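You operate a simulated robot arm through the tools that you are given. There is no shell and no other tool.

You run a simulated robot arm. Do the job below in one go: nothing can be reset, and whatever is moved stays where it is left.

JOB
Pin the green plate as the orange ticket shows.
Fine: each colour in the hole that the ticket gives; three pins start in other holes of the plate; the spare pin from hole W goes into the teal rack; all other holes end empty; leave the ticket where it lies.

The check looks at the end state, three seconds after you hand in, the way a careful person would. Anything else that was tipped, shoved, dropped, spilled or broken makes it a failure.

ROBOT AND FRAMES
A 7-joint arm with a two-finger gripper, fixed in place. Base frame: the origin is at the foot of the arm, x ahead of it, y to its left, z up. Lengths are in mm, angles in degrees, forces in N, time in s.
With the tool pointing down near the work surface it reaches from about 280 to 760 mm from the base axis. Its first joint turns from -143.0 to 143.0 degrees. Payload 2.45 kg.
The TCP is the grasp point between the finger pads, 26 mm short of the fingertips. In the tool frame z runs along the fingers and y along their closing line. Largest opening 96 mm; the body of the gripper starts 69 mm behind the TCP.
Orientation is that of the tool frame in the base frame, as a unit quaternion [x, y, z, w]. With the fingers straight down and closing along the base's y, the tool's x points along the base's -x, its y along +y and its z along -z.

CONTROLS
- The arm moves only by the tool step_arm. Its argument "deltas" is a list of rows, each an object (a shift or turn left out is 0, a gripper value left out holds the last) with "delta_rot": the turn, a rotation vector about the tool's x, y, z in degrees, a list of three; "dp": the shift along the tool's x, y, z in cm, a list of three; "jaw": the gripper command, from -1 (shut) to 1 (fully open), values between in proportion. In form: [{"delta_rot": [ax, ay, az], "dp": [dx, dy, dz], "jaw": jaw}, ...]. A call has 1 to 20 rows; each row shifts and turns the commanded pose from where the row before left it, along the tool's axes as they then stand. Rows are played at 5 a second. More than 50 mm and 8.6 degrees between two rows, or a gripper value outside its range, and nothing of the call is played. Where a pose cannot be reached the arm comes as near as it can. A force on the tool above 40 N (or 10 N above the force at the start of the call, whichever is more), or a blocked arm, ends the call early, and 0.2 s more pass. Each finger halts on what it meets, pressing with about 35 N; the grip force reading is that of the motor and also rises with nothing between the fingers. The clock runs only during rows and for 0.2 s after the last one: add rows that do not move to give the fingers time. The reply holds the time, the measured pose of the TCP, the force on the tool along the base axes, the opening and the grip force, in the units named above and with some noise, with the torque about the TCP (base axes, N m) and any sound that the robot's microphone picked up, and new pictures: "views" is both (left out), scene, wrist or none.
- Cameras (640 x 400 px; columns grow to the right, rows downward): "scene" is fixed at [399.3, -650.1, 1779.4]; the picture's right is [1.00, -0.00, 0.00], its down [-0.00, -0.93, -0.38] and it looks along [0.00, 0.38, -0.93] (base axes); focal length 339 px, centre (320, 200). "wrist" rides on the gripper at [82, 3, -98] in the tool frame; the picture's right is [-0.04, 1.00, 0.00], its down [-0.73, -0.03, -0.68] and it looks along [-0.68, -0.03, 0.73] (tool axes); focal length 256 px, centre (320, 200). There is no depth. A picture from a camera that has moved, and an enlarged one, comes with that camera's place and axes in the base frame and with its lens.
- raise_lower(by): slides the trunk up (or, below 0, down) by that many mm; the arm rides with it, the base frame stays. It gives what a move gives, with no picture.
- zoom(camera, box): a new picture of the part [left, top, right, bottom] of that camera's present view, enlarged. The clock stands still meanwhile.
- sign_off(): hands the job in; it is judged then, once.

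Places have to be worked out from the pictures, the camera data and where the tool is seen. Open the gripper and draw the arm clear of the work before you hand the job in, unless the task says otherwise.

The tools are called after "Request:" by a JSON object that holds its "name" and its "arguments". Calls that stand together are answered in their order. step_arm: Moves the arm, as the interface text tells. Its arguments: {"type":"object","properties":{"deltas":{"type":"array","items":{"type":"object","properties":{"delta_rot":{"type":"array","items":{"type":"number"}},"dp":{"type":"array","items":{"type":"number"}},"jaw":{"type":"number"}}}},"views":{"type":"string","enum":["both","scene","wrist","none"]}},"required":["deltas"]} The other tools are called the same way: raise_lower (by) slides the trunk up or down; zoom (camera, box) takes an enlarged picture of a part of a camera's view; sign_off () hands the job in.

At the start:

```text
time: 0.0
tcp_pos: [240.5, -326.2, 1357.5]
tool_rot: [0.0, 1.0, 0.0, 0.001]
ft_force: [0.1, -0.9, 1.2]
moment: [0.02, 0.03, -0.01]
opening: 96.0
gripper_force: 0.0
trunk travel left (down, up): [-640.0, 0.0]
```

scene: 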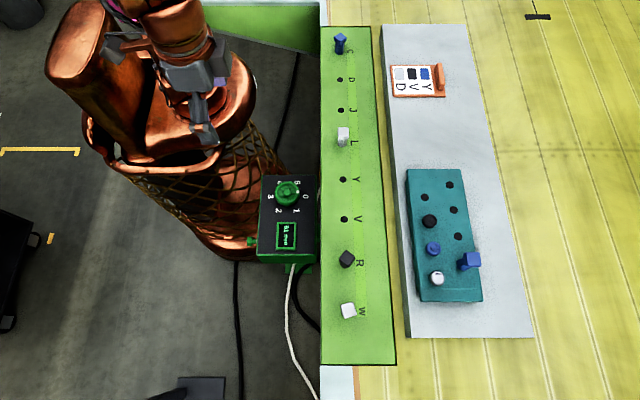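
wrist: 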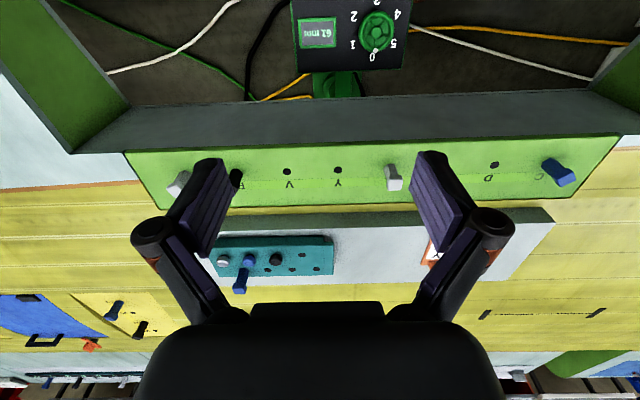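

The scene shows a green plate with holes (C, D, J, L, Y, V, R, W), a teal rack and the orange ticket. I'll zoom in to read the ticket, the plate and the rack.

Request:
{"name": "zoom", "arguments": {"camera": "scene", "box": [380, 50, 460, 110]}}

Request:
{"name": "zoom", "arguments": {"camera": "scene", "box": [310, 20, 410, 200]}}

Request:
{"name": "zoom", "arguments": {"camera": "scene", "box": [310, 180, 410, 370]}}

Request:
{"name": "zoom", "arguments": {"camera": "scene", "box": [395, 160, 495, 310]}}

Request:
{"name": "zoom", "arguments": {"camera": "scene", "box": [240, 160, 330, 280]}}

```text
6.67 times, centred on (420, 80) of scene
camera zoom: at [399.3, -650.1, 1779.4], right [1.0, 0.0, 0.0], down [0.0, -0.93, -0.38], along [0.0, 0.38, -0.93], focal length 2260 px, centre (-347, 1000)
```

zoom: 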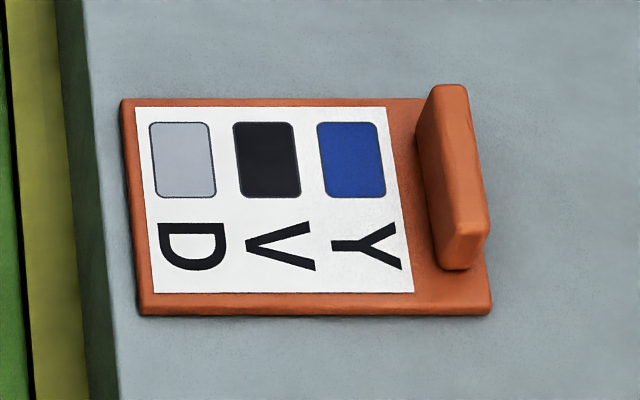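

```text
2.22 times, centred on (360, 110) of scene
camera zoom: at [399.3, -650.1, 1779.4], right [1.0, 0.0, 0.0], down [0.0, -0.93, -0.38], along [0.0, 0.38, -0.93], focal length 753 px, centre (231, 400)
```

zoom: 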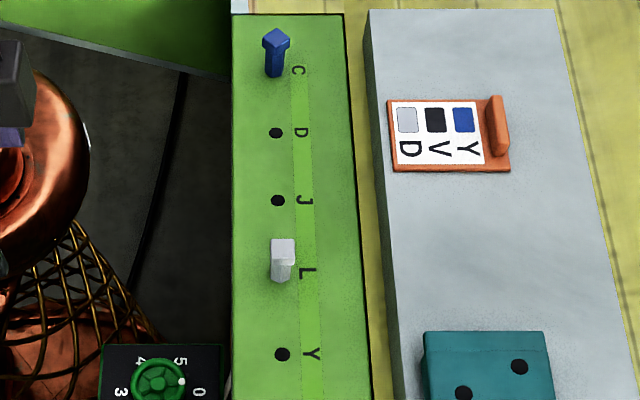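

```text
2.11 times, centred on (360, 275) of scene
camera zoom: at [399.3, -650.1, 1779.4], right [1.0, 0.0, 0.0], down [0.0, -0.93, -0.38], along [0.0, 0.38, -0.93], focal length 714 px, centre (236, 42)
```

zoom: 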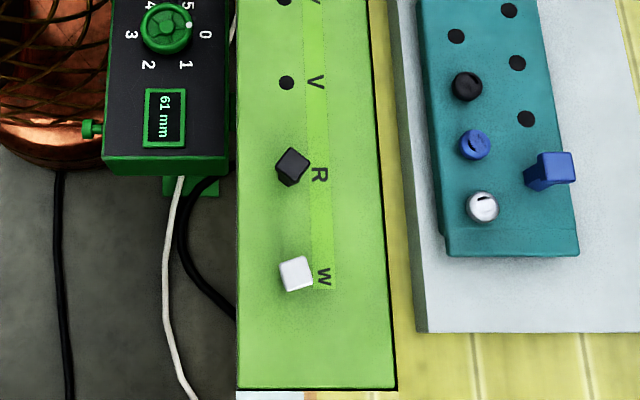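

```text
2.67 times, centred on (445, 235) of scene
camera zoom: at [399.3, -650.1, 1779.4], right [1.0, 0.0, 0.0], down [0.0, -0.93, -0.38], along [0.0, 0.38, -0.93], focal length 904 px, centre (-13, 107)
```

zoom: 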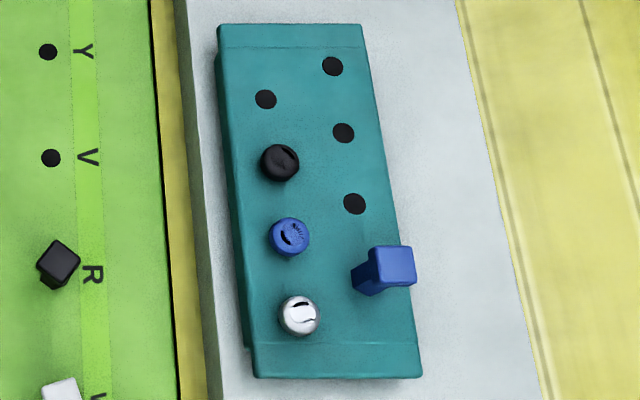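

```text
3.33 times, centred on (285, 220) of scene
camera zoom: at [399.3, -650.1, 1779.4], right [1.0, 0.0, 0.0], down [0.0, -0.93, -0.38], along [0.0, 0.38, -0.93], focal length 1130 px, centre (437, 133)
```

zoom: 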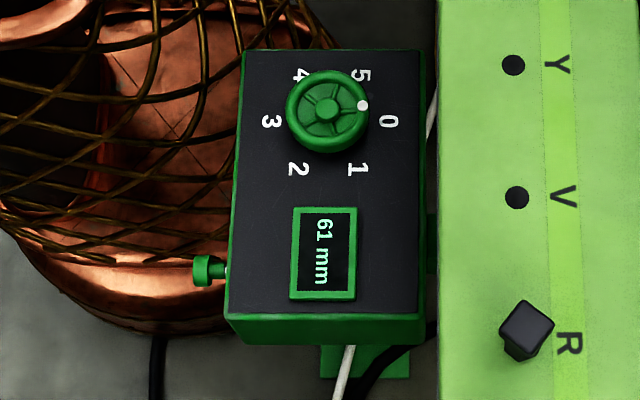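

The ticket reads grey/white→D, black→V, blue→Y. The plate has blue at C, light at L, black at R and the spare at W. By triangulation the plate top is near z≈1060, with holes about 100 mm apart at x≈453. I'll zoom the wrist view for more detail before moving.

Request:
{"name": "zoom", "arguments": {"camera": "wrist", "box": [150, 130, 350, 280]}}

Request:
{"name": "zoom", "arguments": {"camera": "wrist", "box": [360, 130, 620, 280]}}

Request:
{"name": "zoom", "arguments": {"camera": "wrist", "box": [270, 0, 430, 100]}}

Request:
{"name": "zoom", "arguments": {"camera": "scene", "box": [325, 25, 375, 65]}}

Request:
{"name": "zoom", "arguments": {"camera": "scene", "box": [325, 240, 375, 330]}}

```text
2.67 times, centred on (250, 205) of wrist
camera zoom: at [157.7, -323.9, 1456.1], right [0.04, 1.0, 0.0], down [0.73, -0.03, 0.68], along [0.68, -0.03, -0.73], focal length 683 px, centre (507, 187)
```

zoom: 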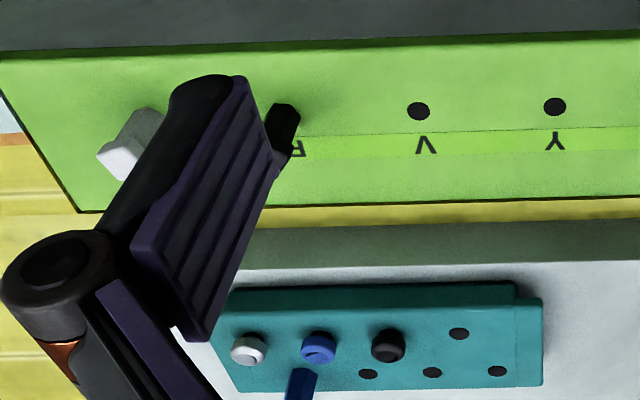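

```text
2.46 times, centred on (490, 205) of wrist
camera zoom: at [157.7, -323.9, 1456.1], right [0.04, 1.0, 0.0], down [0.73, -0.03, 0.68], along [0.68, -0.03, -0.73], focal length 630 px, centre (-98, 188)
```

zoom: 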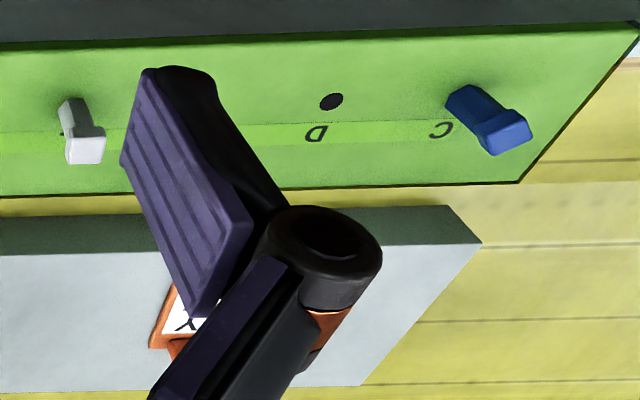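

```text
4.00 times, centred on (350, 50) of wrist
camera zoom: at [157.7, -323.9, 1456.1], right [0.04, 1.0, 0.0], down [0.73, -0.03, 0.68], along [0.68, -0.03, -0.73], focal length 1024 px, centre (200, 800)
```

zoom: 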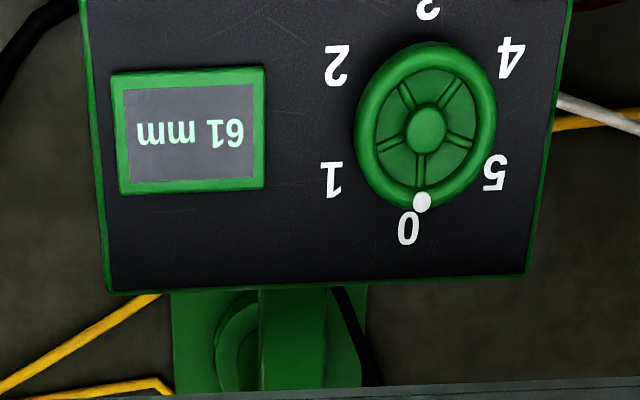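

```text
10.00 times, centred on (350, 45) of scene
camera zoom: at [399.3, -650.1, 1779.4], right [1.0, 0.0, 0.0], down [0.0, -0.93, -0.38], along [0.0, 0.38, -0.93], focal length 3390 px, centre (20, 1750)
```

zoom: 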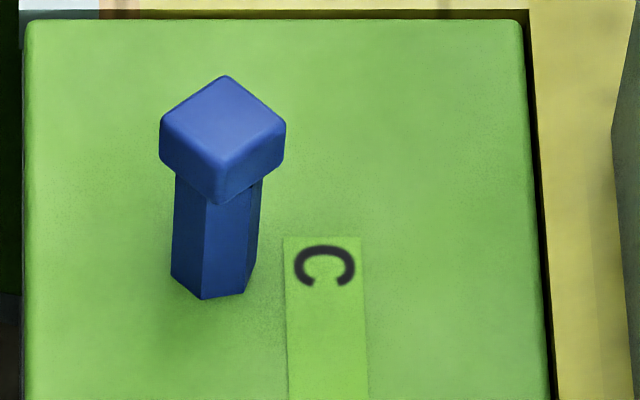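

```text
4.44 times, centred on (350, 285) of scene
camera zoom: at [399.3, -650.1, 1779.4], right [1.0, 0.0, 0.0], down [0.0, -0.93, -0.38], along [0.0, 0.38, -0.93], focal length 1507 px, centre (187, -178)
```

zoom: 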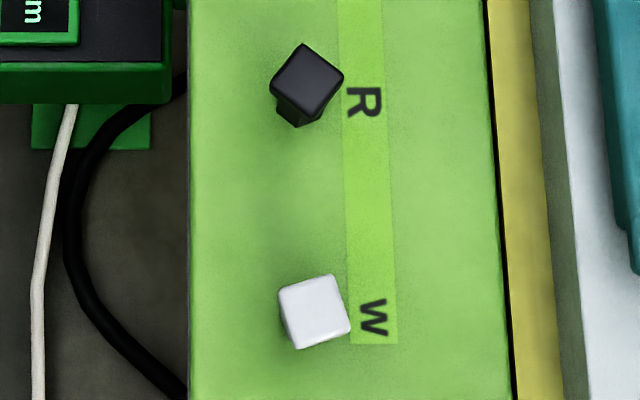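

Triangulation puts the plate top at z≈1060, the pin heads about 55 mm above that, and the rack top at about 1140. I'll move high above L (about 453, -203) for a closer look.

Request:
{"name": "step_arm", "arguments": {"deltas": [{"dp": [-2.125, 1.23, 1.275], "jaw": 1}, {"dp": [-2.125, 1.23, 1.275]}, {"dp": [-2.125, 1.23, 1.275]}, {"dp": [-2.125, 1.23, 1.275]}, {"dp": [-2.125, 1.23, 1.275]}, {"dp": [-2.125, 1.23, 1.275]}, {"dp": [-2.125, 1.23, 1.275]}, {"dp": [-2.125, 1.23, 1.275]}, {"dp": [-2.125, 1.23, 1.275]}, {"dp": [-2.125, 1.23, 1.275]}, {}, {}], "views": "both"}}

```text
time: 2.6
tcp_pos: [451.3, -204.9, 1230.7]
tool_rot: [0.0, 1.0, 0.0, -0.001]
ft_force: [0.3, -0.2, 0.4]
moment: [0.01, -0.01, 0.01]
opening: 96.5
gripper_force: 0.0
trunk travel left (down, up): [-640.0, 0.0]
camera wrist: at [369.5, -199.7, 1328.9], right [0.04, 1.0, 0.0], down [0.73, -0.03, 0.68], along [0.68, -0.03, -0.73], focal length 256 px, centre (320, 200)
```

scene: 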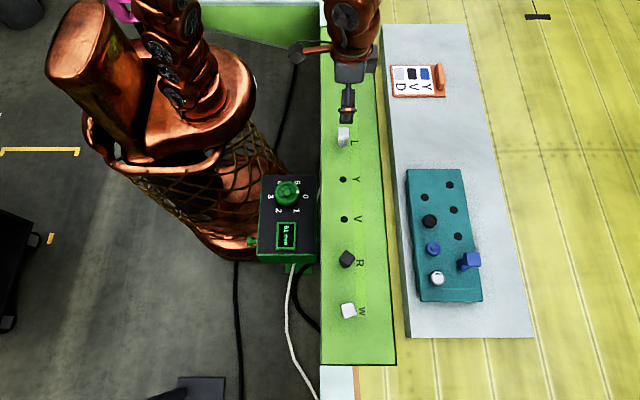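
wrist: 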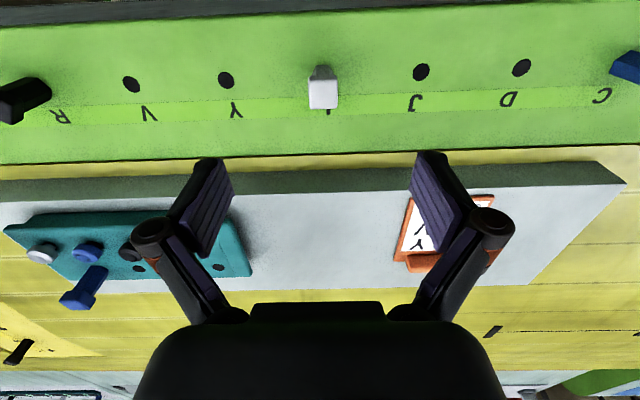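

The arm is over L with the pin between the fingers in view. I'll zoom in on the L pin and the neighbouring holes.

Request:
{"name": "zoom", "arguments": {"camera": "wrist", "box": [280, 40, 376, 100]}}

Request:
{"name": "zoom", "arguments": {"camera": "wrist", "box": [380, 40, 640, 120]}}

Request:
{"name": "zoom", "arguments": {"camera": "wrist", "box": [0, 50, 280, 130]}}

Request:
{"name": "zoom", "arguments": {"camera": "wrist", "box": [0, 180, 260, 330]}}

Request:
{"name": "zoom", "arguments": {"camera": "wrist", "box": [380, 150, 640, 300]}}

```text
6.67 times, centred on (328, 70) of wrist
camera zoom: at [369.5, -199.7, 1328.9], right [0.04, 1.0, 0.0], down [0.73, -0.03, 0.68], along [0.68, -0.03, -0.73], focal length 1707 px, centre (267, 1067)
```

zoom: 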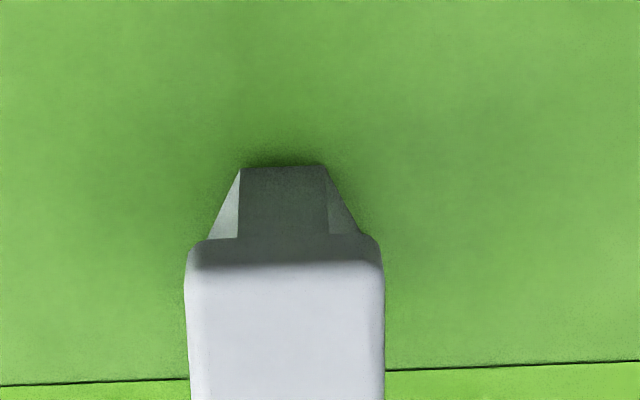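

```text
2.46 times, centred on (510, 80) of wrist
camera zoom: at [369.5, -199.7, 1328.9], right [0.04, 1.0, 0.0], down [0.73, -0.03, 0.68], along [0.68, -0.03, -0.73], focal length 630 px, centre (-148, 495)
```

zoom: 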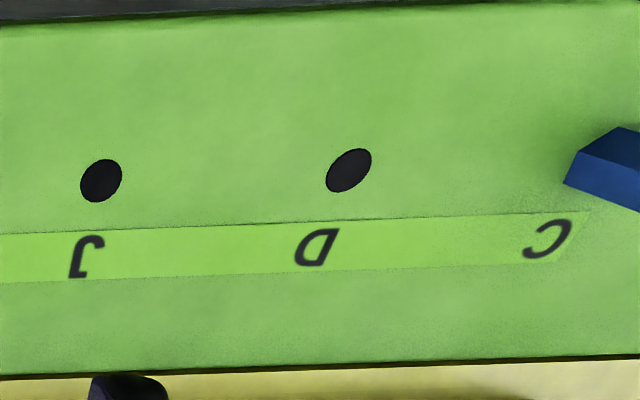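

```text
2.29 times, centred on (140, 90) of wrist
camera zoom: at [369.5, -199.7, 1328.9], right [0.04, 1.0, 0.0], down [0.73, -0.03, 0.68], along [0.68, -0.03, -0.73], focal length 585 px, centre (731, 451)
```

zoom: 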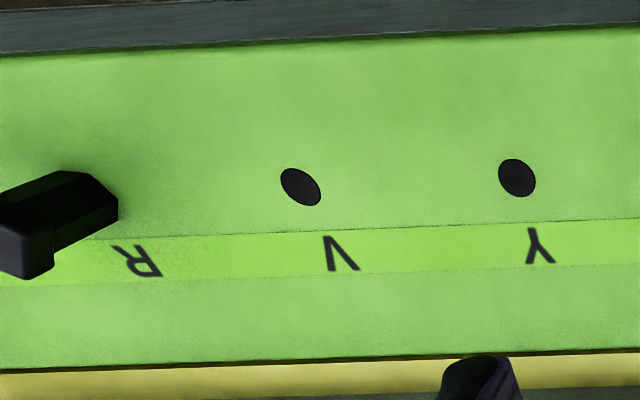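

```text
2.46 times, centred on (130, 255) of wrist
camera zoom: at [369.5, -199.7, 1328.9], right [0.04, 1.0, 0.0], down [0.73, -0.03, 0.68], along [0.68, -0.03, -0.73], focal length 630 px, centre (788, 65)
```

zoom: 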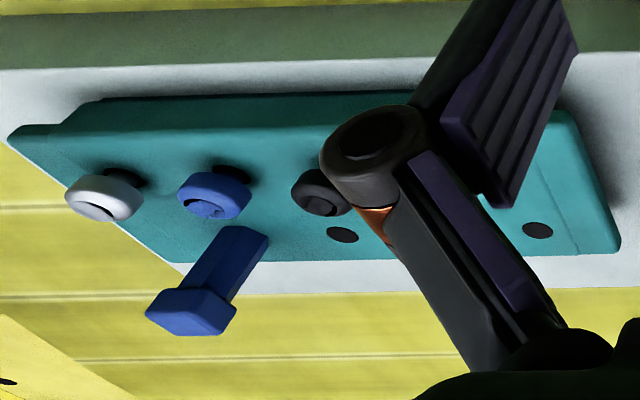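

```text
2.46 times, centred on (510, 225) of wrist
camera zoom: at [369.5, -199.7, 1328.9], right [0.04, 1.0, 0.0], down [0.73, -0.03, 0.68], along [0.68, -0.03, -0.73], focal length 630 px, centre (-148, 138)
```

zoom: 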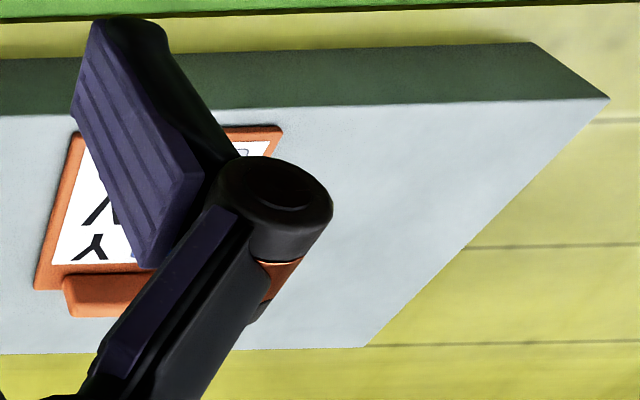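

L's pin is square to the axes, with a head about 24 mm wide and a hexagonal shoulder about 20 mm across. The plate top is nearer z≈1052 with holes spaced 100 mm. I'll descend over L with the jaws open so they straddle the head.

Request:
{"name": "step_arm", "arguments": {"deltas": [{"dp": [-0.1, 0.25, 1.8], "jaw": 1}, {"dp": [0, 0, 1.8]}, {"dp": [0, 0, 1.8]}, {"dp": [0, 0, 1.8]}, {"dp": [0, 0, 1.8]}, {"dp": [0, 0, 1.8]}, {"dp": [0, 0, 1.8]}, {}, {}], "views": "both"}}

```text
time: 4.6
tcp_pos: [452.8, -201.7, 1103.7]
tool_rot: [0.001, 1.0, 0.0, 0.0]
ft_force: [0.6, 0.5, 1.2]
moment: [0.01, 0.02, 0.01]
opening: 95.8
gripper_force: 0.1
trunk travel left (down, up): [-640.0, 0.0]
camera wrist: at [370.6, -198.0, 1202.9], right [0.04, 1.0, 0.0], down [0.73, -0.03, 0.68], along [0.68, -0.03, -0.73], focal length 256 px, centre (320, 200)
```

scene: 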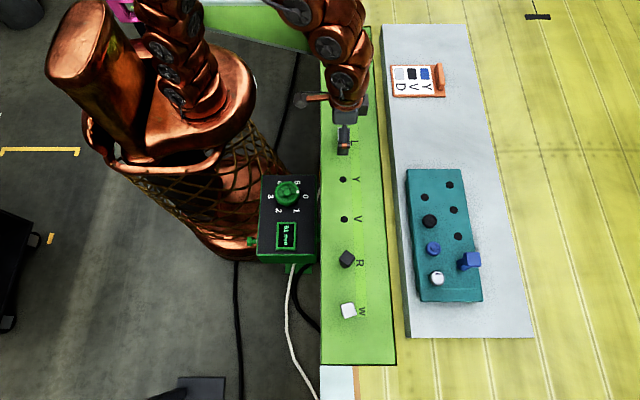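
wrist: 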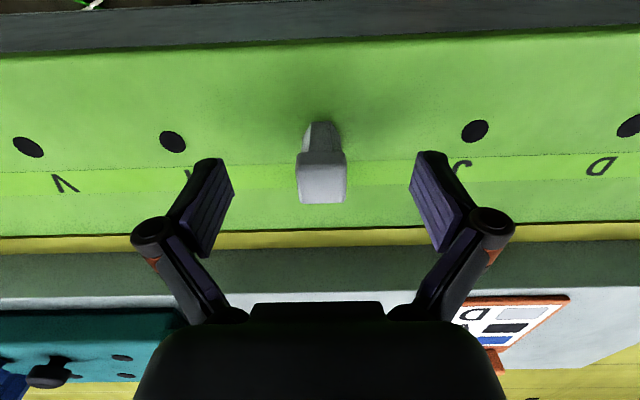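

The head sits centred between the fingers. I'll zoom in to check the head height relative to the TCP before closing.

Request:
{"name": "zoom", "arguments": {"camera": "wrist", "box": [260, 100, 388, 220]}}

Request:
{"name": "zoom", "arguments": {"camera": "scene", "box": [310, 90, 390, 190]}}

```text
3.33 times, centred on (324, 160) of wrist
camera zoom: at [370.6, -198.0, 1202.9], right [0.04, 1.0, 0.0], down [0.73, -0.03, 0.68], along [0.68, -0.03, -0.73], focal length 853 px, centre (307, 333)
```

zoom: 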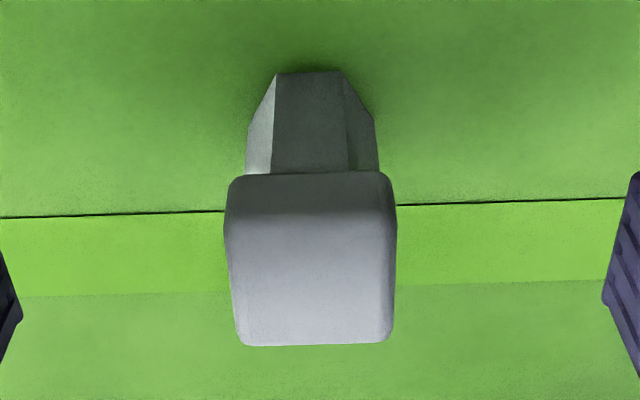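

```text
4.00 times, centred on (350, 140) of scene
camera zoom: at [399.3, -650.1, 1779.4], right [1.0, 0.0, 0.0], down [0.0, -0.93, -0.38], along [0.0, 0.38, -0.93], focal length 1356 px, centre (200, 440)
```

zoom: 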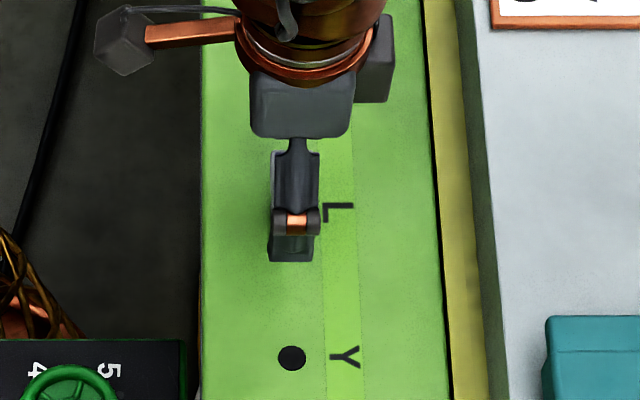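

The head spans about z 1093–1105 and is centred to within 0.5 mm of the finger mid-line. I'll lower 6 mm so the pads cover the head, then close and wait.

Request:
{"name": "step_arm", "arguments": {"deltas": [{"dp": [0.05, 0.03, 0.6], "jaw": 1}, {"jaw": 0}, {"jaw": -0.3}, {"jaw": -0.6}, {"jaw": -1}, {"jaw": -1}, {"jaw": -1}, {"jaw": -1}], "views": "wrist"}}

```text
time: 6.4
tcp_pos: [451.9, -200.0, 1097.8]
tool_rot: [0.0, 1.0, 0.0, 0.0]
ft_force: [0.2, 0.6, 0.8]
moment: [0.01, -0.01, 0.02]
opening: 24.3
gripper_force: 34.4
trunk travel left (down, up): [-640.0, 0.0]
camera wrist: at [369.9, -198.1, 1197.1], right [0.04, 1.0, 0.0], down [0.73, -0.03, 0.68], along [0.68, -0.03, -0.73], focal length 256 px, centre (320, 200)
```

wrist: 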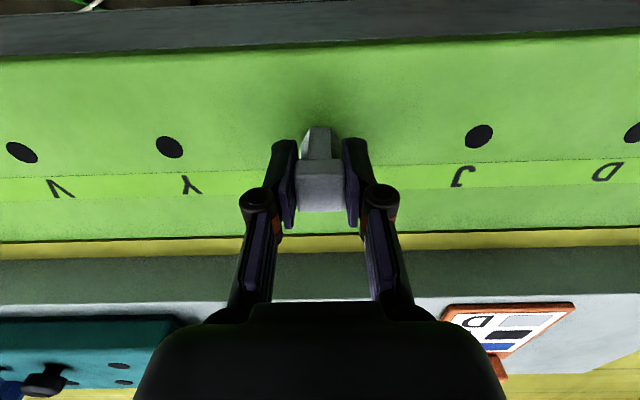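

The grip is solid at 24.3 mm opening and 34 N. I'll lift straight up slowly, watching the force.

Request:
{"name": "step_arm", "arguments": {"deltas": [{"dp": [0, 0, -0.5]}, {"dp": [0, 0, -0.8]}, {"dp": [0, 0, -1]}, {"dp": [0, 0, -1]}, {"dp": [0, 0, -1]}, {"dp": [0, 0, -1]}, {"dp": [0, 0, -1]}, {"dp": [0, 0, -1]}, {"dp": [0, 0, -1]}, {}], "views": "both"}}

```text
time: 8.6
tcp_pos: [452.4, -201.1, 1179.0]
tool_rot: [0.0, 1.0, 0.0, 0.0]
ft_force: [0.3, -0.4, -1.8]
moment: [-0.02, 0.01, -0.02]
opening: 24.4
gripper_force: 34.9
trunk travel left (down, up): [-640.0, 0.0]
camera wrist: at [370.1, -198.0, 1278.5], right [0.04, 1.0, 0.0], down [0.73, -0.03, 0.68], along [0.68, -0.03, -0.73], focal length 256 px, centre (320, 200)
```

scene: 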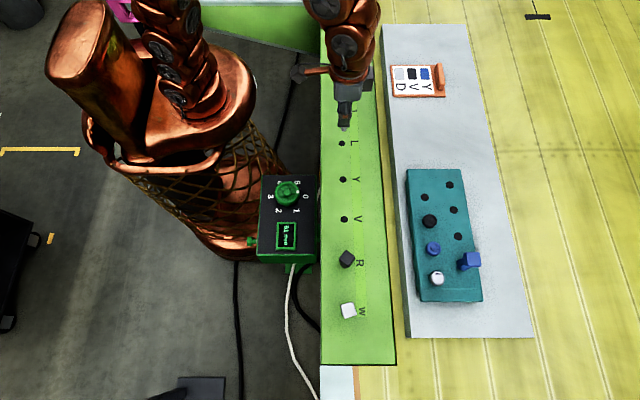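
wrist: 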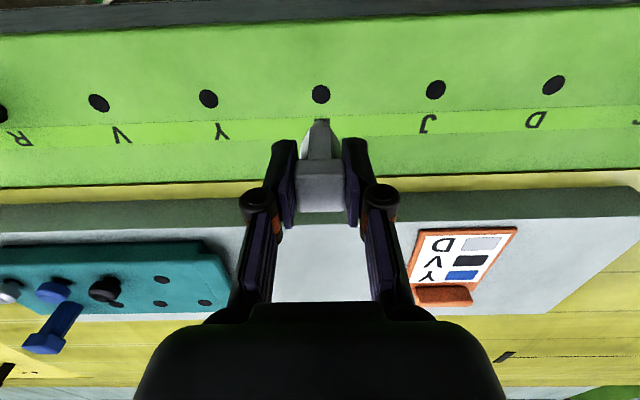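

Request:
{"name": "zoom", "arguments": {"camera": "wrist", "box": [270, 70, 374, 220]}}

Request:
{"name": "zoom", "arguments": {"camera": "wrist", "box": [60, 60, 340, 160]}}

Request:
{"name": "zoom", "arguments": {"camera": "wrist", "box": [300, 60, 580, 160]}}

Request:
{"name": "zoom", "arguments": {"camera": "scene", "box": [320, 70, 380, 150]}}

```text
2.67 times, centred on (322, 145) of wrist
camera zoom: at [370.1, -198.0, 1278.5], right [0.04, 1.0, 0.0], down [0.73, -0.03, 0.68], along [0.68, -0.03, -0.73], focal length 683 px, centre (315, 347)
```

zoom: 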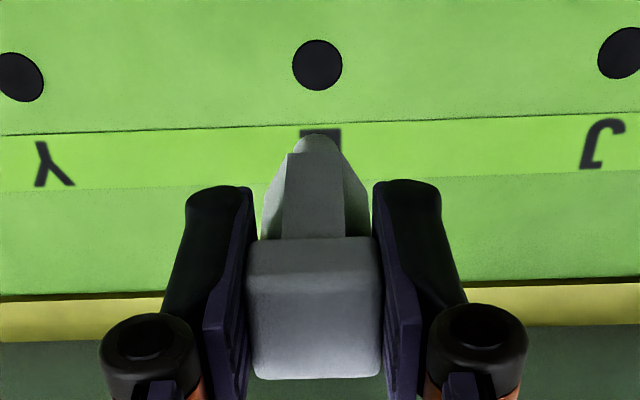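

```text
2.29 times, centred on (200, 110) of wrist
camera zoom: at [370.1, -198.0, 1278.5], right [0.04, 1.0, 0.0], down [0.73, -0.03, 0.68], along [0.68, -0.03, -0.73], focal length 585 px, centre (594, 406)
```

zoom: 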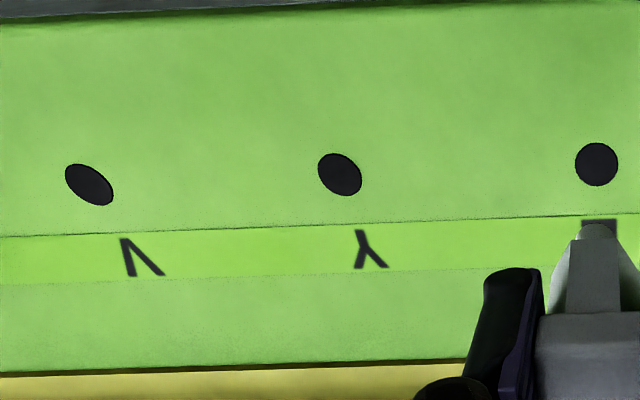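

```text
2.29 times, centred on (440, 110) of wrist
camera zoom: at [370.1, -198.0, 1278.5], right [0.04, 1.0, 0.0], down [0.73, -0.03, 0.68], along [0.68, -0.03, -0.73], focal length 585 px, centre (46, 406)
```

zoom: 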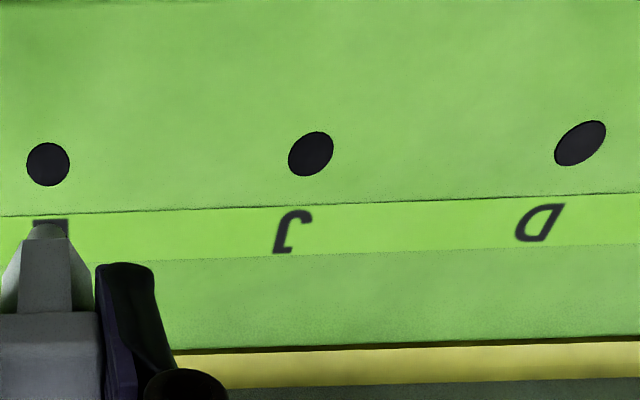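

```text
5.00 times, centred on (350, 110) of scene
camera zoom: at [399.3, -650.1, 1779.4], right [1.0, 0.0, 0.0], down [0.0, -0.93, -0.38], along [0.0, 0.38, -0.93], focal length 1695 px, centre (170, 650)
```

zoom: 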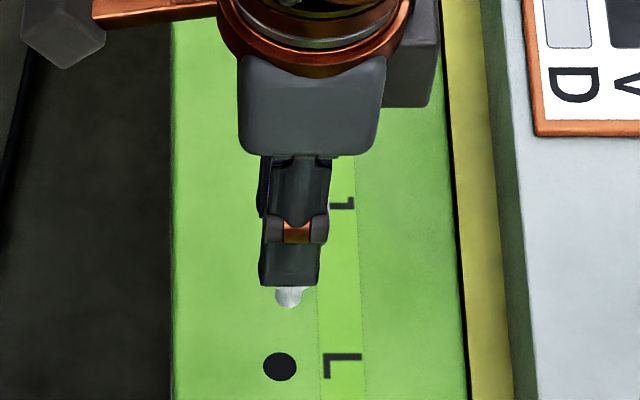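

The pin came out cleanly. It has a stem of about 12 mm diameter, roughly 13 mm long, below the hex shoulder. Hole L appears at wrist pixel (320.9, 94.4) when directly beneath the TCP, and the holes measure 100 mm apart in y. I'll shift +200 mm in y to D.

Request:
{"name": "step_arm", "arguments": {"deltas": [{"dp": [0, 1, 0]}, {"dp": [0, 2, 0]}, {"dp": [0, 2, 0]}, {"dp": [0, 2, 0]}, {"dp": [0, 2, 0]}, {"dp": [0, 2, 0]}, {"dp": [0, 2, 0]}, {"dp": [0, 2, 0]}, {"dp": [0, 2, 0]}, {"dp": [0, 2, 0]}, {"dp": [0, 1, 0]}, {}, {}], "views": "both"}}

Request:
{"name": "zoom", "arguments": {"camera": "wrist", "box": [270, 70, 374, 220]}}

```text
time: 11.4
tcp_pos: [449.5, -1.0, 1179.0]
tool_rot: [0.0, 1.0, 0.0, 0.0]
ft_force: [-0.9, 0.8, -0.9]
moment: [-0.01, 0.01, -0.03]
opening: 24.2
gripper_force: 34.8
trunk travel left (down, up): [-640.0, 0.0]
camera wrist: at [368.8, 2.3, 1277.8], right [0.04, 1.0, 0.0], down [0.73, -0.03, 0.68], along [0.68, -0.03, -0.73], focal length 256 px, centre (320, 200)
```

scene: 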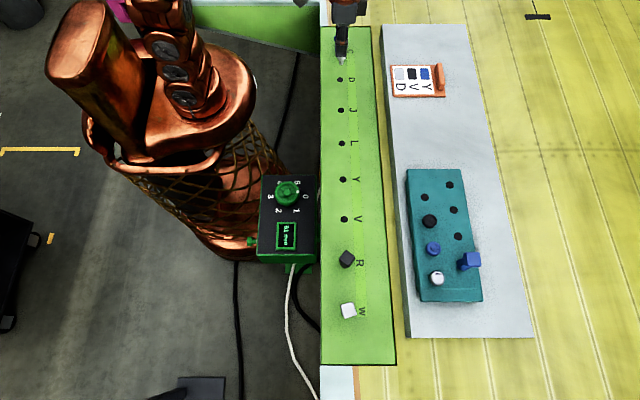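
wrist: 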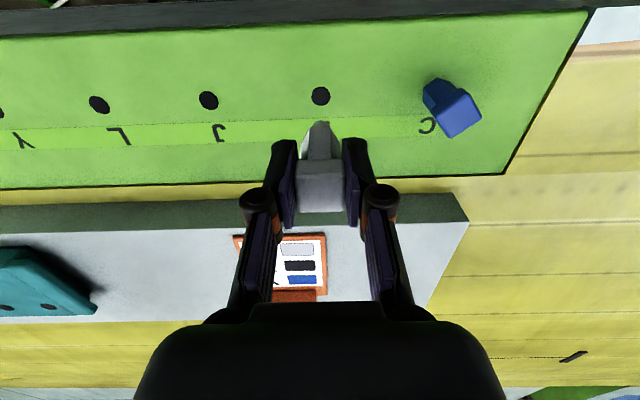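

```text
2.67 times, centred on (322, 145) of wrist
camera zoom: at [368.8, 2.3, 1277.8], right [0.04, 1.0, 0.0], down [0.73, -0.03, 0.68], along [0.68, -0.03, -0.73], focal length 683 px, centre (315, 347)
```

zoom: 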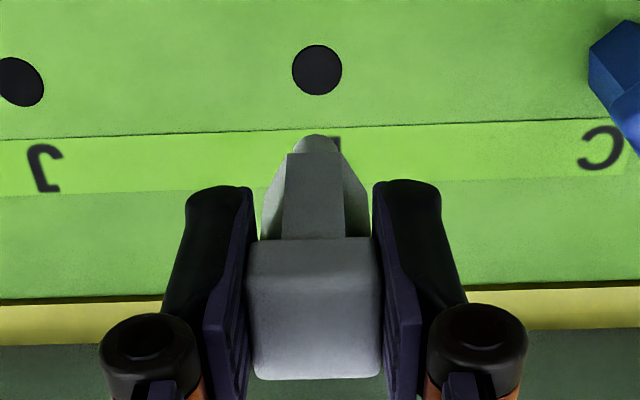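

Hole D appears 5 zoom-px lower than the L reference, so the hole is about 1.6 mm further in +x and y matches. I'll correct x and descend partway for a visual check.

Request:
{"name": "step_arm", "arguments": {"deltas": [{"dp": [-0.16, 0, 0]}, {"dp": [0, 0, 1.2]}, {"dp": [0, 0, 1.2]}, {"dp": [0, 0, 1.2]}, {"dp": [0, 0, 1.2]}, {"dp": [0, 0, 0.8]}, {}, {}], "views": "both"}}

Request:
{"name": "zoom", "arguments": {"camera": "wrist", "box": [270, 90, 374, 190]}}

Request:
{"name": "zoom", "arguments": {"camera": "scene", "box": [310, 40, 390, 110]}}

```text
time: 13.2
tcp_pos: [452.5, -0.6, 1124.2]
tool_rot: [0.0, 1.0, 0.001, 0.0]
ft_force: [-0.4, -0.6, -1.2]
moment: [0.0, 0.02, -0.03]
opening: 24.2
gripper_force: 34.8
trunk travel left (down, up): [-640.0, 0.0]
camera wrist: at [371.6, 2.0, 1222.8], right [0.04, 1.0, 0.0], down [0.73, -0.03, 0.68], along [0.68, -0.03, -0.73], focal length 256 px, centre (320, 200)
```

scene: 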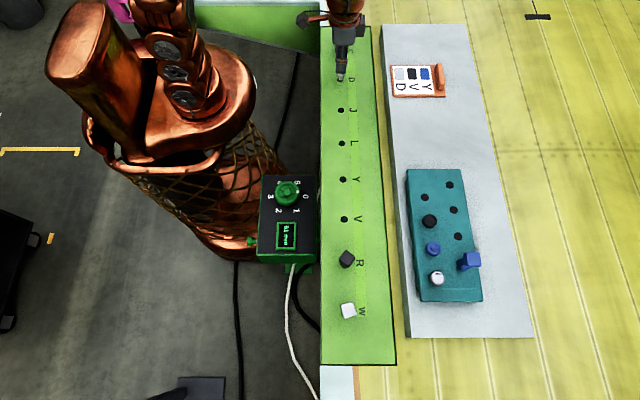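
wrist: 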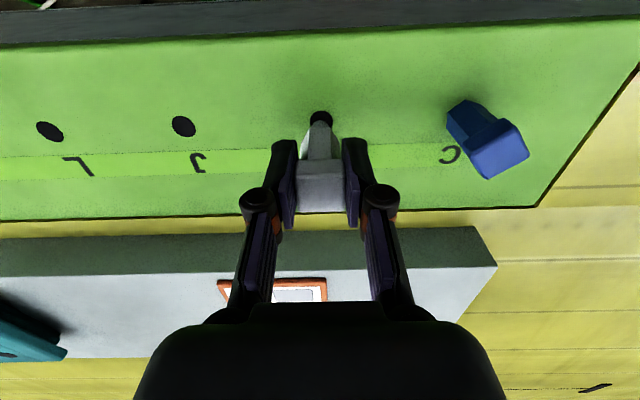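

```text
4.00 times, centred on (322, 140) of wrist
camera zoom: at [371.6, 2.0, 1222.8], right [0.04, 1.0, 0.0], down [0.73, -0.03, 0.68], along [0.68, -0.03, -0.73], focal length 1024 px, centre (312, 440)
```

zoom: 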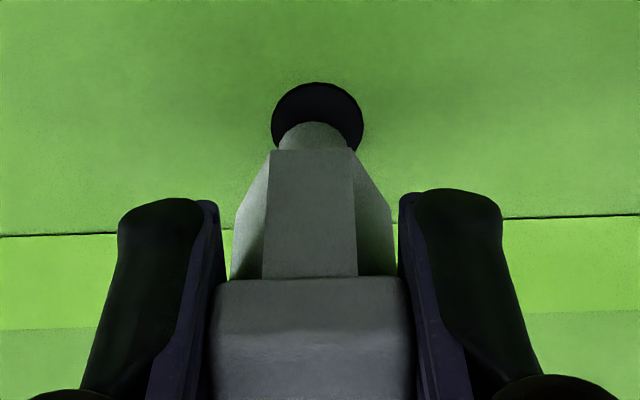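

```text
5.71 times, centred on (350, 75) of scene
camera zoom: at [399.3, -650.1, 1779.4], right [1.0, 0.0, 0.0], down [0.0, -0.93, -0.38], along [0.0, 0.38, -0.93], focal length 1937 px, centre (149, 914)
```

zoom: 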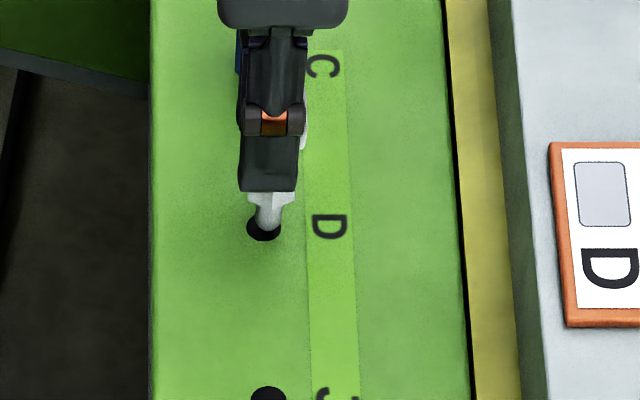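

Both views show the stem close over hole D. I'll zoom further in the scene view to settle the x alignment.

Request:
{"name": "zoom", "arguments": {"camera": "scene", "box": [328, 65, 360, 90]}}

Request:
{"name": "zoom", "arguments": {"camera": "wrist", "box": [296, 105, 344, 135]}}

```text
16.00 times, centred on (344, 78) of scene
camera zoom: at [399.3, -650.1, 1779.4], right [1.0, 0.0, 0.0], down [0.0, -0.93, -0.38], along [0.0, 0.38, -0.93], focal length 5424 px, centre (-64, 2160)
```

zoom: 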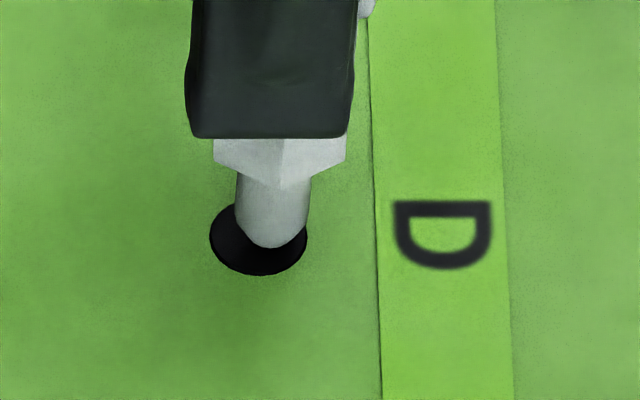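

```text
13.33 times, centred on (320, 120) of wrist
camera zoom: at [371.6, 2.0, 1222.8], right [0.04, 1.0, 0.0], down [0.73, -0.03, 0.68], along [0.68, -0.03, -0.73], focal length 3413 px, centre (320, 1267)
```

zoom: 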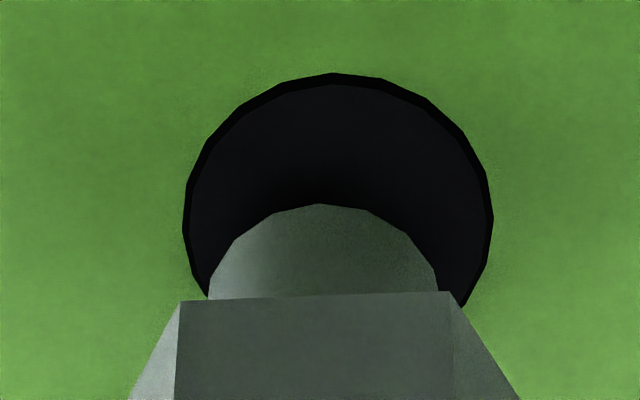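

The scene and wrist views agree that the stem is about 1 mm too far in +x and about 0.5 mm low in y, with its tip roughly 9 mm above the plate. I'll correct that and lower to seat the shoulder.

Request:
{"name": "step_arm", "arguments": {"deltas": [{"dp": [0.09, 0.05, 0]}, {"dp": [0, 0, 0.5]}, {"dp": [0, 0, 0.5]}, {"dp": [0, 0, 0.5]}, {"dp": [0, 0, 0.5]}, {"dp": [0, 0, 0.4]}, {"dp": [0, 0, 0.15]}, {}], "views": "both"}}

Request:
{"name": "zoom", "arguments": {"camera": "wrist", "box": [270, 90, 374, 190]}}

Request:
{"name": "zoom", "arguments": {"camera": "scene", "box": [328, 65, 360, 90]}}

```text
time: 15.0
tcp_pos: [453.5, 0.2, 1099.7]
tool_rot: [0.0, 1.0, -0.001, 0.0]
ft_force: [-0.2, 0.7, -0.6]
moment: [0.04, -0.01, -0.02]
opening: 24.4
gripper_force: 34.8
trunk travel left (down, up): [-640.0, 0.0]
camera wrist: at [371.2, 2.6, 1197.5], right [0.04, 1.0, 0.0], down [0.73, -0.03, 0.68], along [0.68, -0.03, -0.73], focal length 256 px, centre (320, 200)
```

scene: 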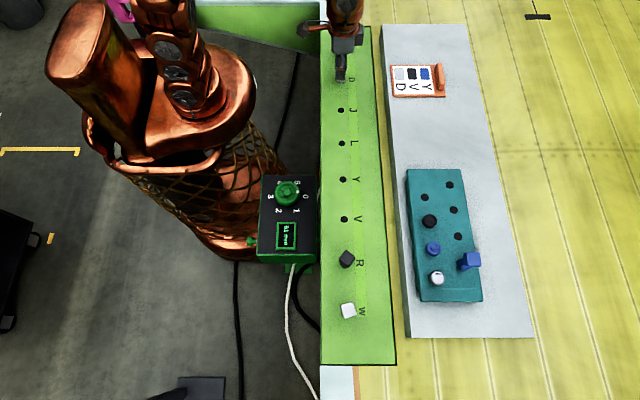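
wrist: 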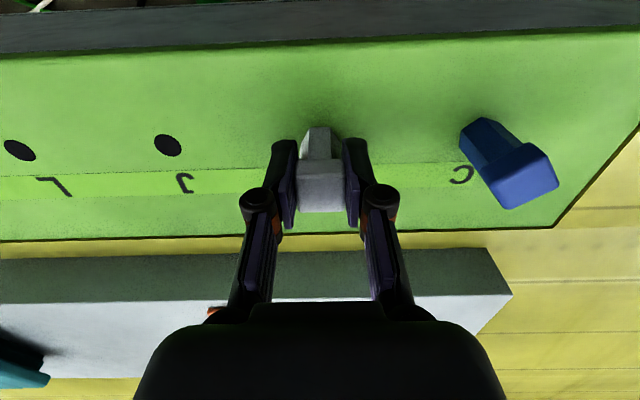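

```text
4.00 times, centred on (322, 140) of wrist
camera zoom: at [371.2, 2.6, 1197.5], right [0.04, 1.0, 0.0], down [0.73, -0.03, 0.68], along [0.68, -0.03, -0.73], focal length 1024 px, centre (312, 440)
```

zoom: 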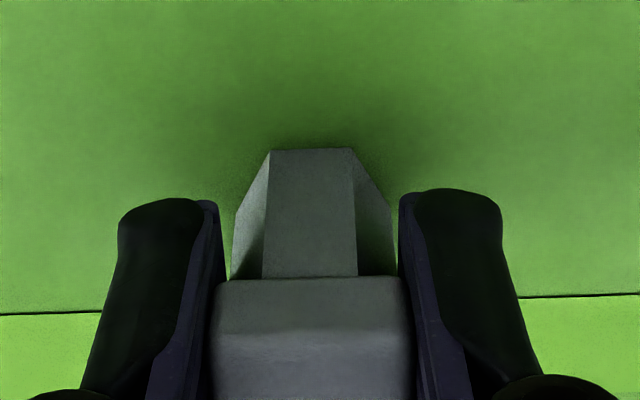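

```text
16.00 times, centred on (344, 78) of scene
camera zoom: at [399.3, -650.1, 1779.4], right [1.0, 0.0, 0.0], down [0.0, -0.93, -0.38], along [0.0, 0.38, -0.93], focal length 5424 px, centre (-64, 2160)
```

zoom: 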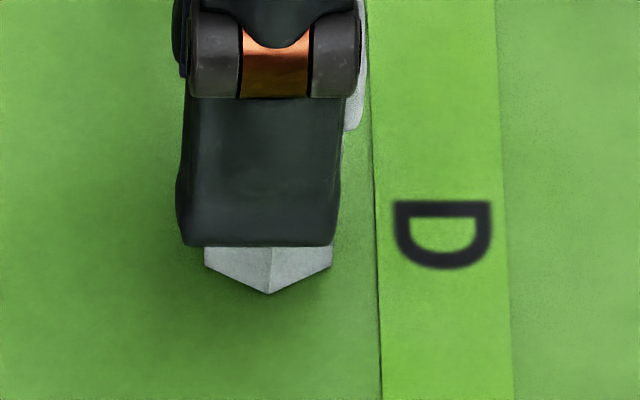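

The stem is in hole D with the shoulder about 1.5 mm above the plate and no side force. I'll lower the last 1.5 mm and release.

Request:
{"name": "step_arm", "arguments": {"deltas": [{"dp": [0, 0, 0.15]}, {}, {"jaw": -0.4}, {"jaw": 0}, {"jaw": 0.4}, {"jaw": 0.4}, {"jaw": 0.4}], "views": "wrist"}}

Request:
{"name": "zoom", "arguments": {"camera": "wrist", "box": [260, 90, 384, 210]}}

```text
time: 16.6
tcp_pos: [453.4, -1.0, 1097.4]
tool_rot: [0.001, 1.0, 0.0, 0.0]
ft_force: [-0.3, 0.0, -1.5]
moment: [-0.02, -0.02, 0.01]
opening: 67.3
gripper_force: 0.2
trunk travel left (down, up): [-640.0, 0.0]
camera wrist: at [371.0, 2.4, 1195.9], right [0.04, 1.0, 0.0], down [0.73, -0.03, 0.68], along [0.68, -0.03, -0.73], focal length 256 px, centre (320, 200)
```

wrist: 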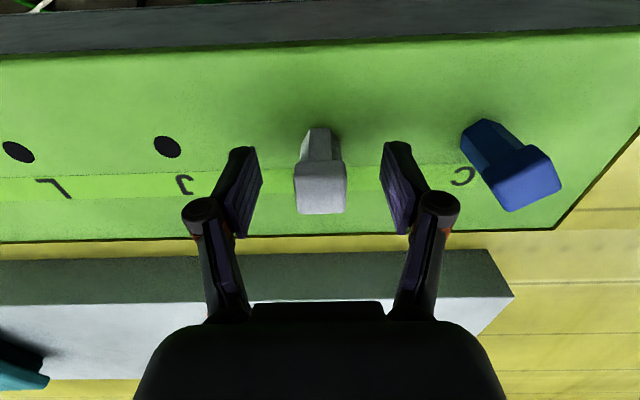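

```text
3.33 times, centred on (322, 150) of wrist
camera zoom: at [371.0, 2.4, 1195.9], right [0.04, 1.0, 0.0], down [0.73, -0.03, 0.68], along [0.68, -0.03, -0.73], focal length 853 px, centre (313, 367)
```

zoom: 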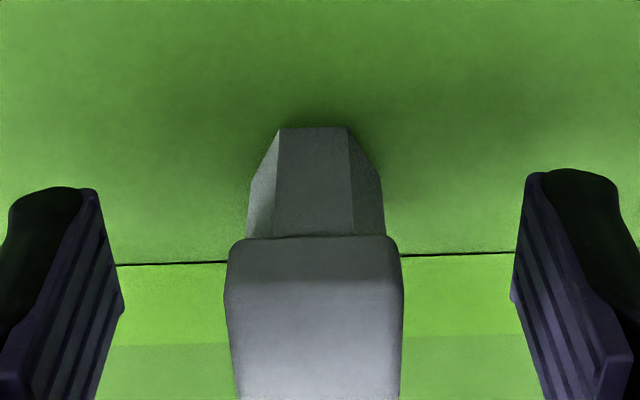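

The pin is seated in D and released. I'll rise straight up and move over C to measure the blue pin's yaw.

Request:
{"name": "step_arm", "arguments": {"deltas": [{"dp": [0, 0, -1.5], "jaw": 0.6}, {"dp": [0, 0, -2.5], "jaw": 1}, {"dp": [0, 0, -2.5]}, {"dp": [0, 0, -2.5]}, {"dp": [0, 0, -1.0]}, {"dp": [0, 2, 0]}, {"dp": [0, 2, 0]}, {"dp": [0, 2, 0]}, {"dp": [0, 2, 0]}, {"dp": [0, 2, 0]}, {}, {}], "views": "both"}}

Request:
{"name": "zoom", "arguments": {"camera": "wrist", "box": [260, 60, 388, 140]}}

Request:
{"name": "zoom", "arguments": {"camera": "scene", "box": [310, 30, 390, 90]}}

```text
time: 19.2
tcp_pos: [453.4, 98.6, 1197.6]
tool_rot: [0.0, 1.0, 0.001, 0.0]
ft_force: [-0.1, -0.4, -0.8]
moment: [0.0, -0.02, 0.03]
opening: 96.3
gripper_force: 0.0
trunk travel left (down, up): [-640.0, 0.0]
camera wrist: at [371.2, 102.5, 1296.1], right [0.04, 1.0, 0.0], down [0.73, -0.03, 0.68], along [0.68, -0.03, -0.73], focal length 256 px, centre (320, 200)
```

scene: 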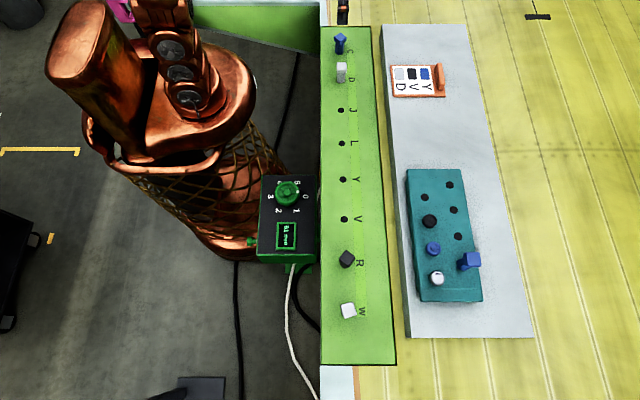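
wrist: 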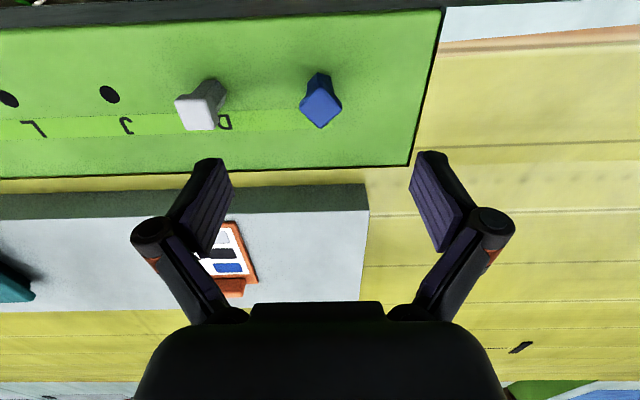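

```text
5.00 times, centred on (324, 100) of wrist
camera zoom: at [371.2, 102.5, 1296.1], right [0.04, 1.0, 0.0], down [0.73, -0.03, 0.68], along [0.68, -0.03, -0.73], focal length 1280 px, centre (300, 700)
```

zoom: 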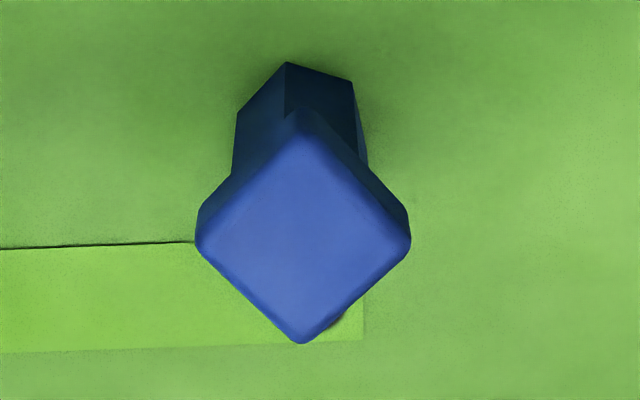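

```text
6.67 times, centred on (350, 60) of scene
camera zoom: at [399.3, -650.1, 1779.4], right [1.0, 0.0, 0.0], down [0.0, -0.93, -0.38], along [0.0, 0.38, -0.93], focal length 2260 px, centre (120, 1133)
```

zoom: 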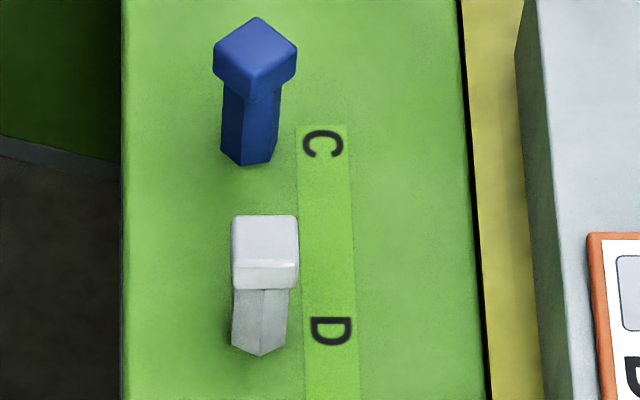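

D now holds the light pin. The blue head's corners give a centre near (453.5, 99.3), with its faces rotated +41.6°, equivalent to -48.4°. I'll rotate the tool -48.4° about the vertical and look again.

Request:
{"name": "step_arm", "arguments": {"deltas": [{"delta_rot": [0, 0, 8.07], "jaw": 1}, {"delta_rot": [0, 0, 8.07]}, {"delta_rot": [0, 0, 8.07]}, {"delta_rot": [0, 0, 8.07]}, {"delta_rot": [0, 0, 8.07]}, {"delta_rot": [0, 0, 8.05]}, {}, {}], "views": "both"}}

Request:
{"name": "zoom", "arguments": {"camera": "wrist", "box": [260, 60, 388, 140]}}

```text
time: 21.0
tcp_pos: [452.9, 99.8, 1196.6]
tool_rot: [0.411, 0.912, 0.0, 0.0]
ft_force: [0.6, -0.5, 0.0]
moment: [0.01, -0.01, 0.0]
opening: 96.2
gripper_force: 0.2
trunk travel left (down, up): [-640.0, 0.0]
camera wrist: at [400.7, 162.5, 1295.8], right [0.77, 0.63, 0.0], down [0.47, -0.57, 0.68], along [0.43, -0.53, -0.73], focal length 256 px, centre (320, 200)
```

scene: 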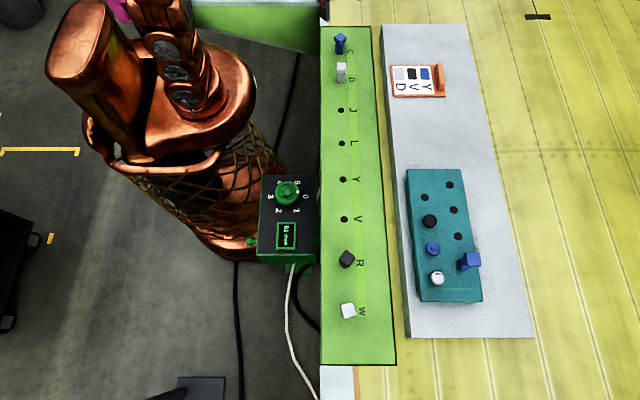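
wrist: 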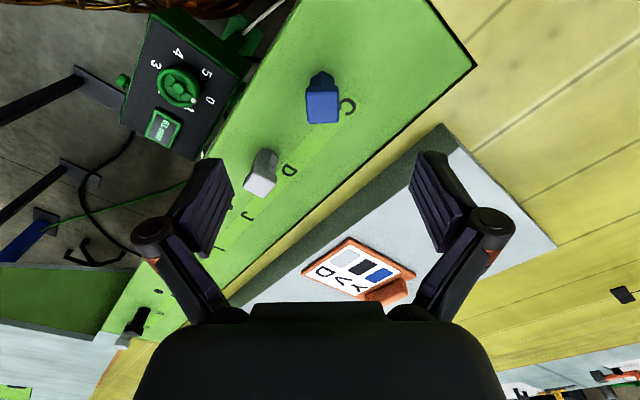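

```text
5.00 times, centred on (324, 100) of wrist
camera zoom: at [400.7, 162.5, 1295.8], right [0.77, 0.63, 0.0], down [0.47, -0.57, 0.68], along [0.43, -0.53, -0.73], focal length 1280 px, centre (300, 700)
```

zoom: 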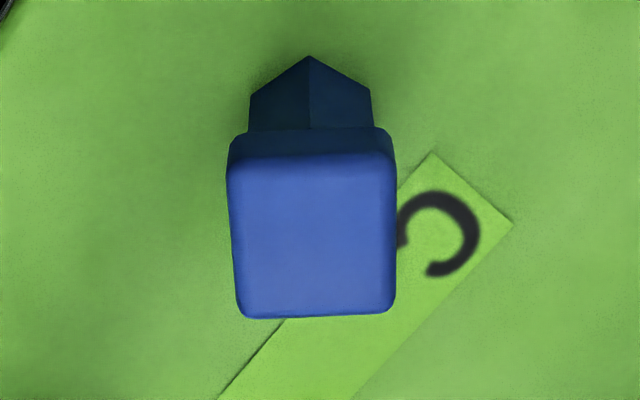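

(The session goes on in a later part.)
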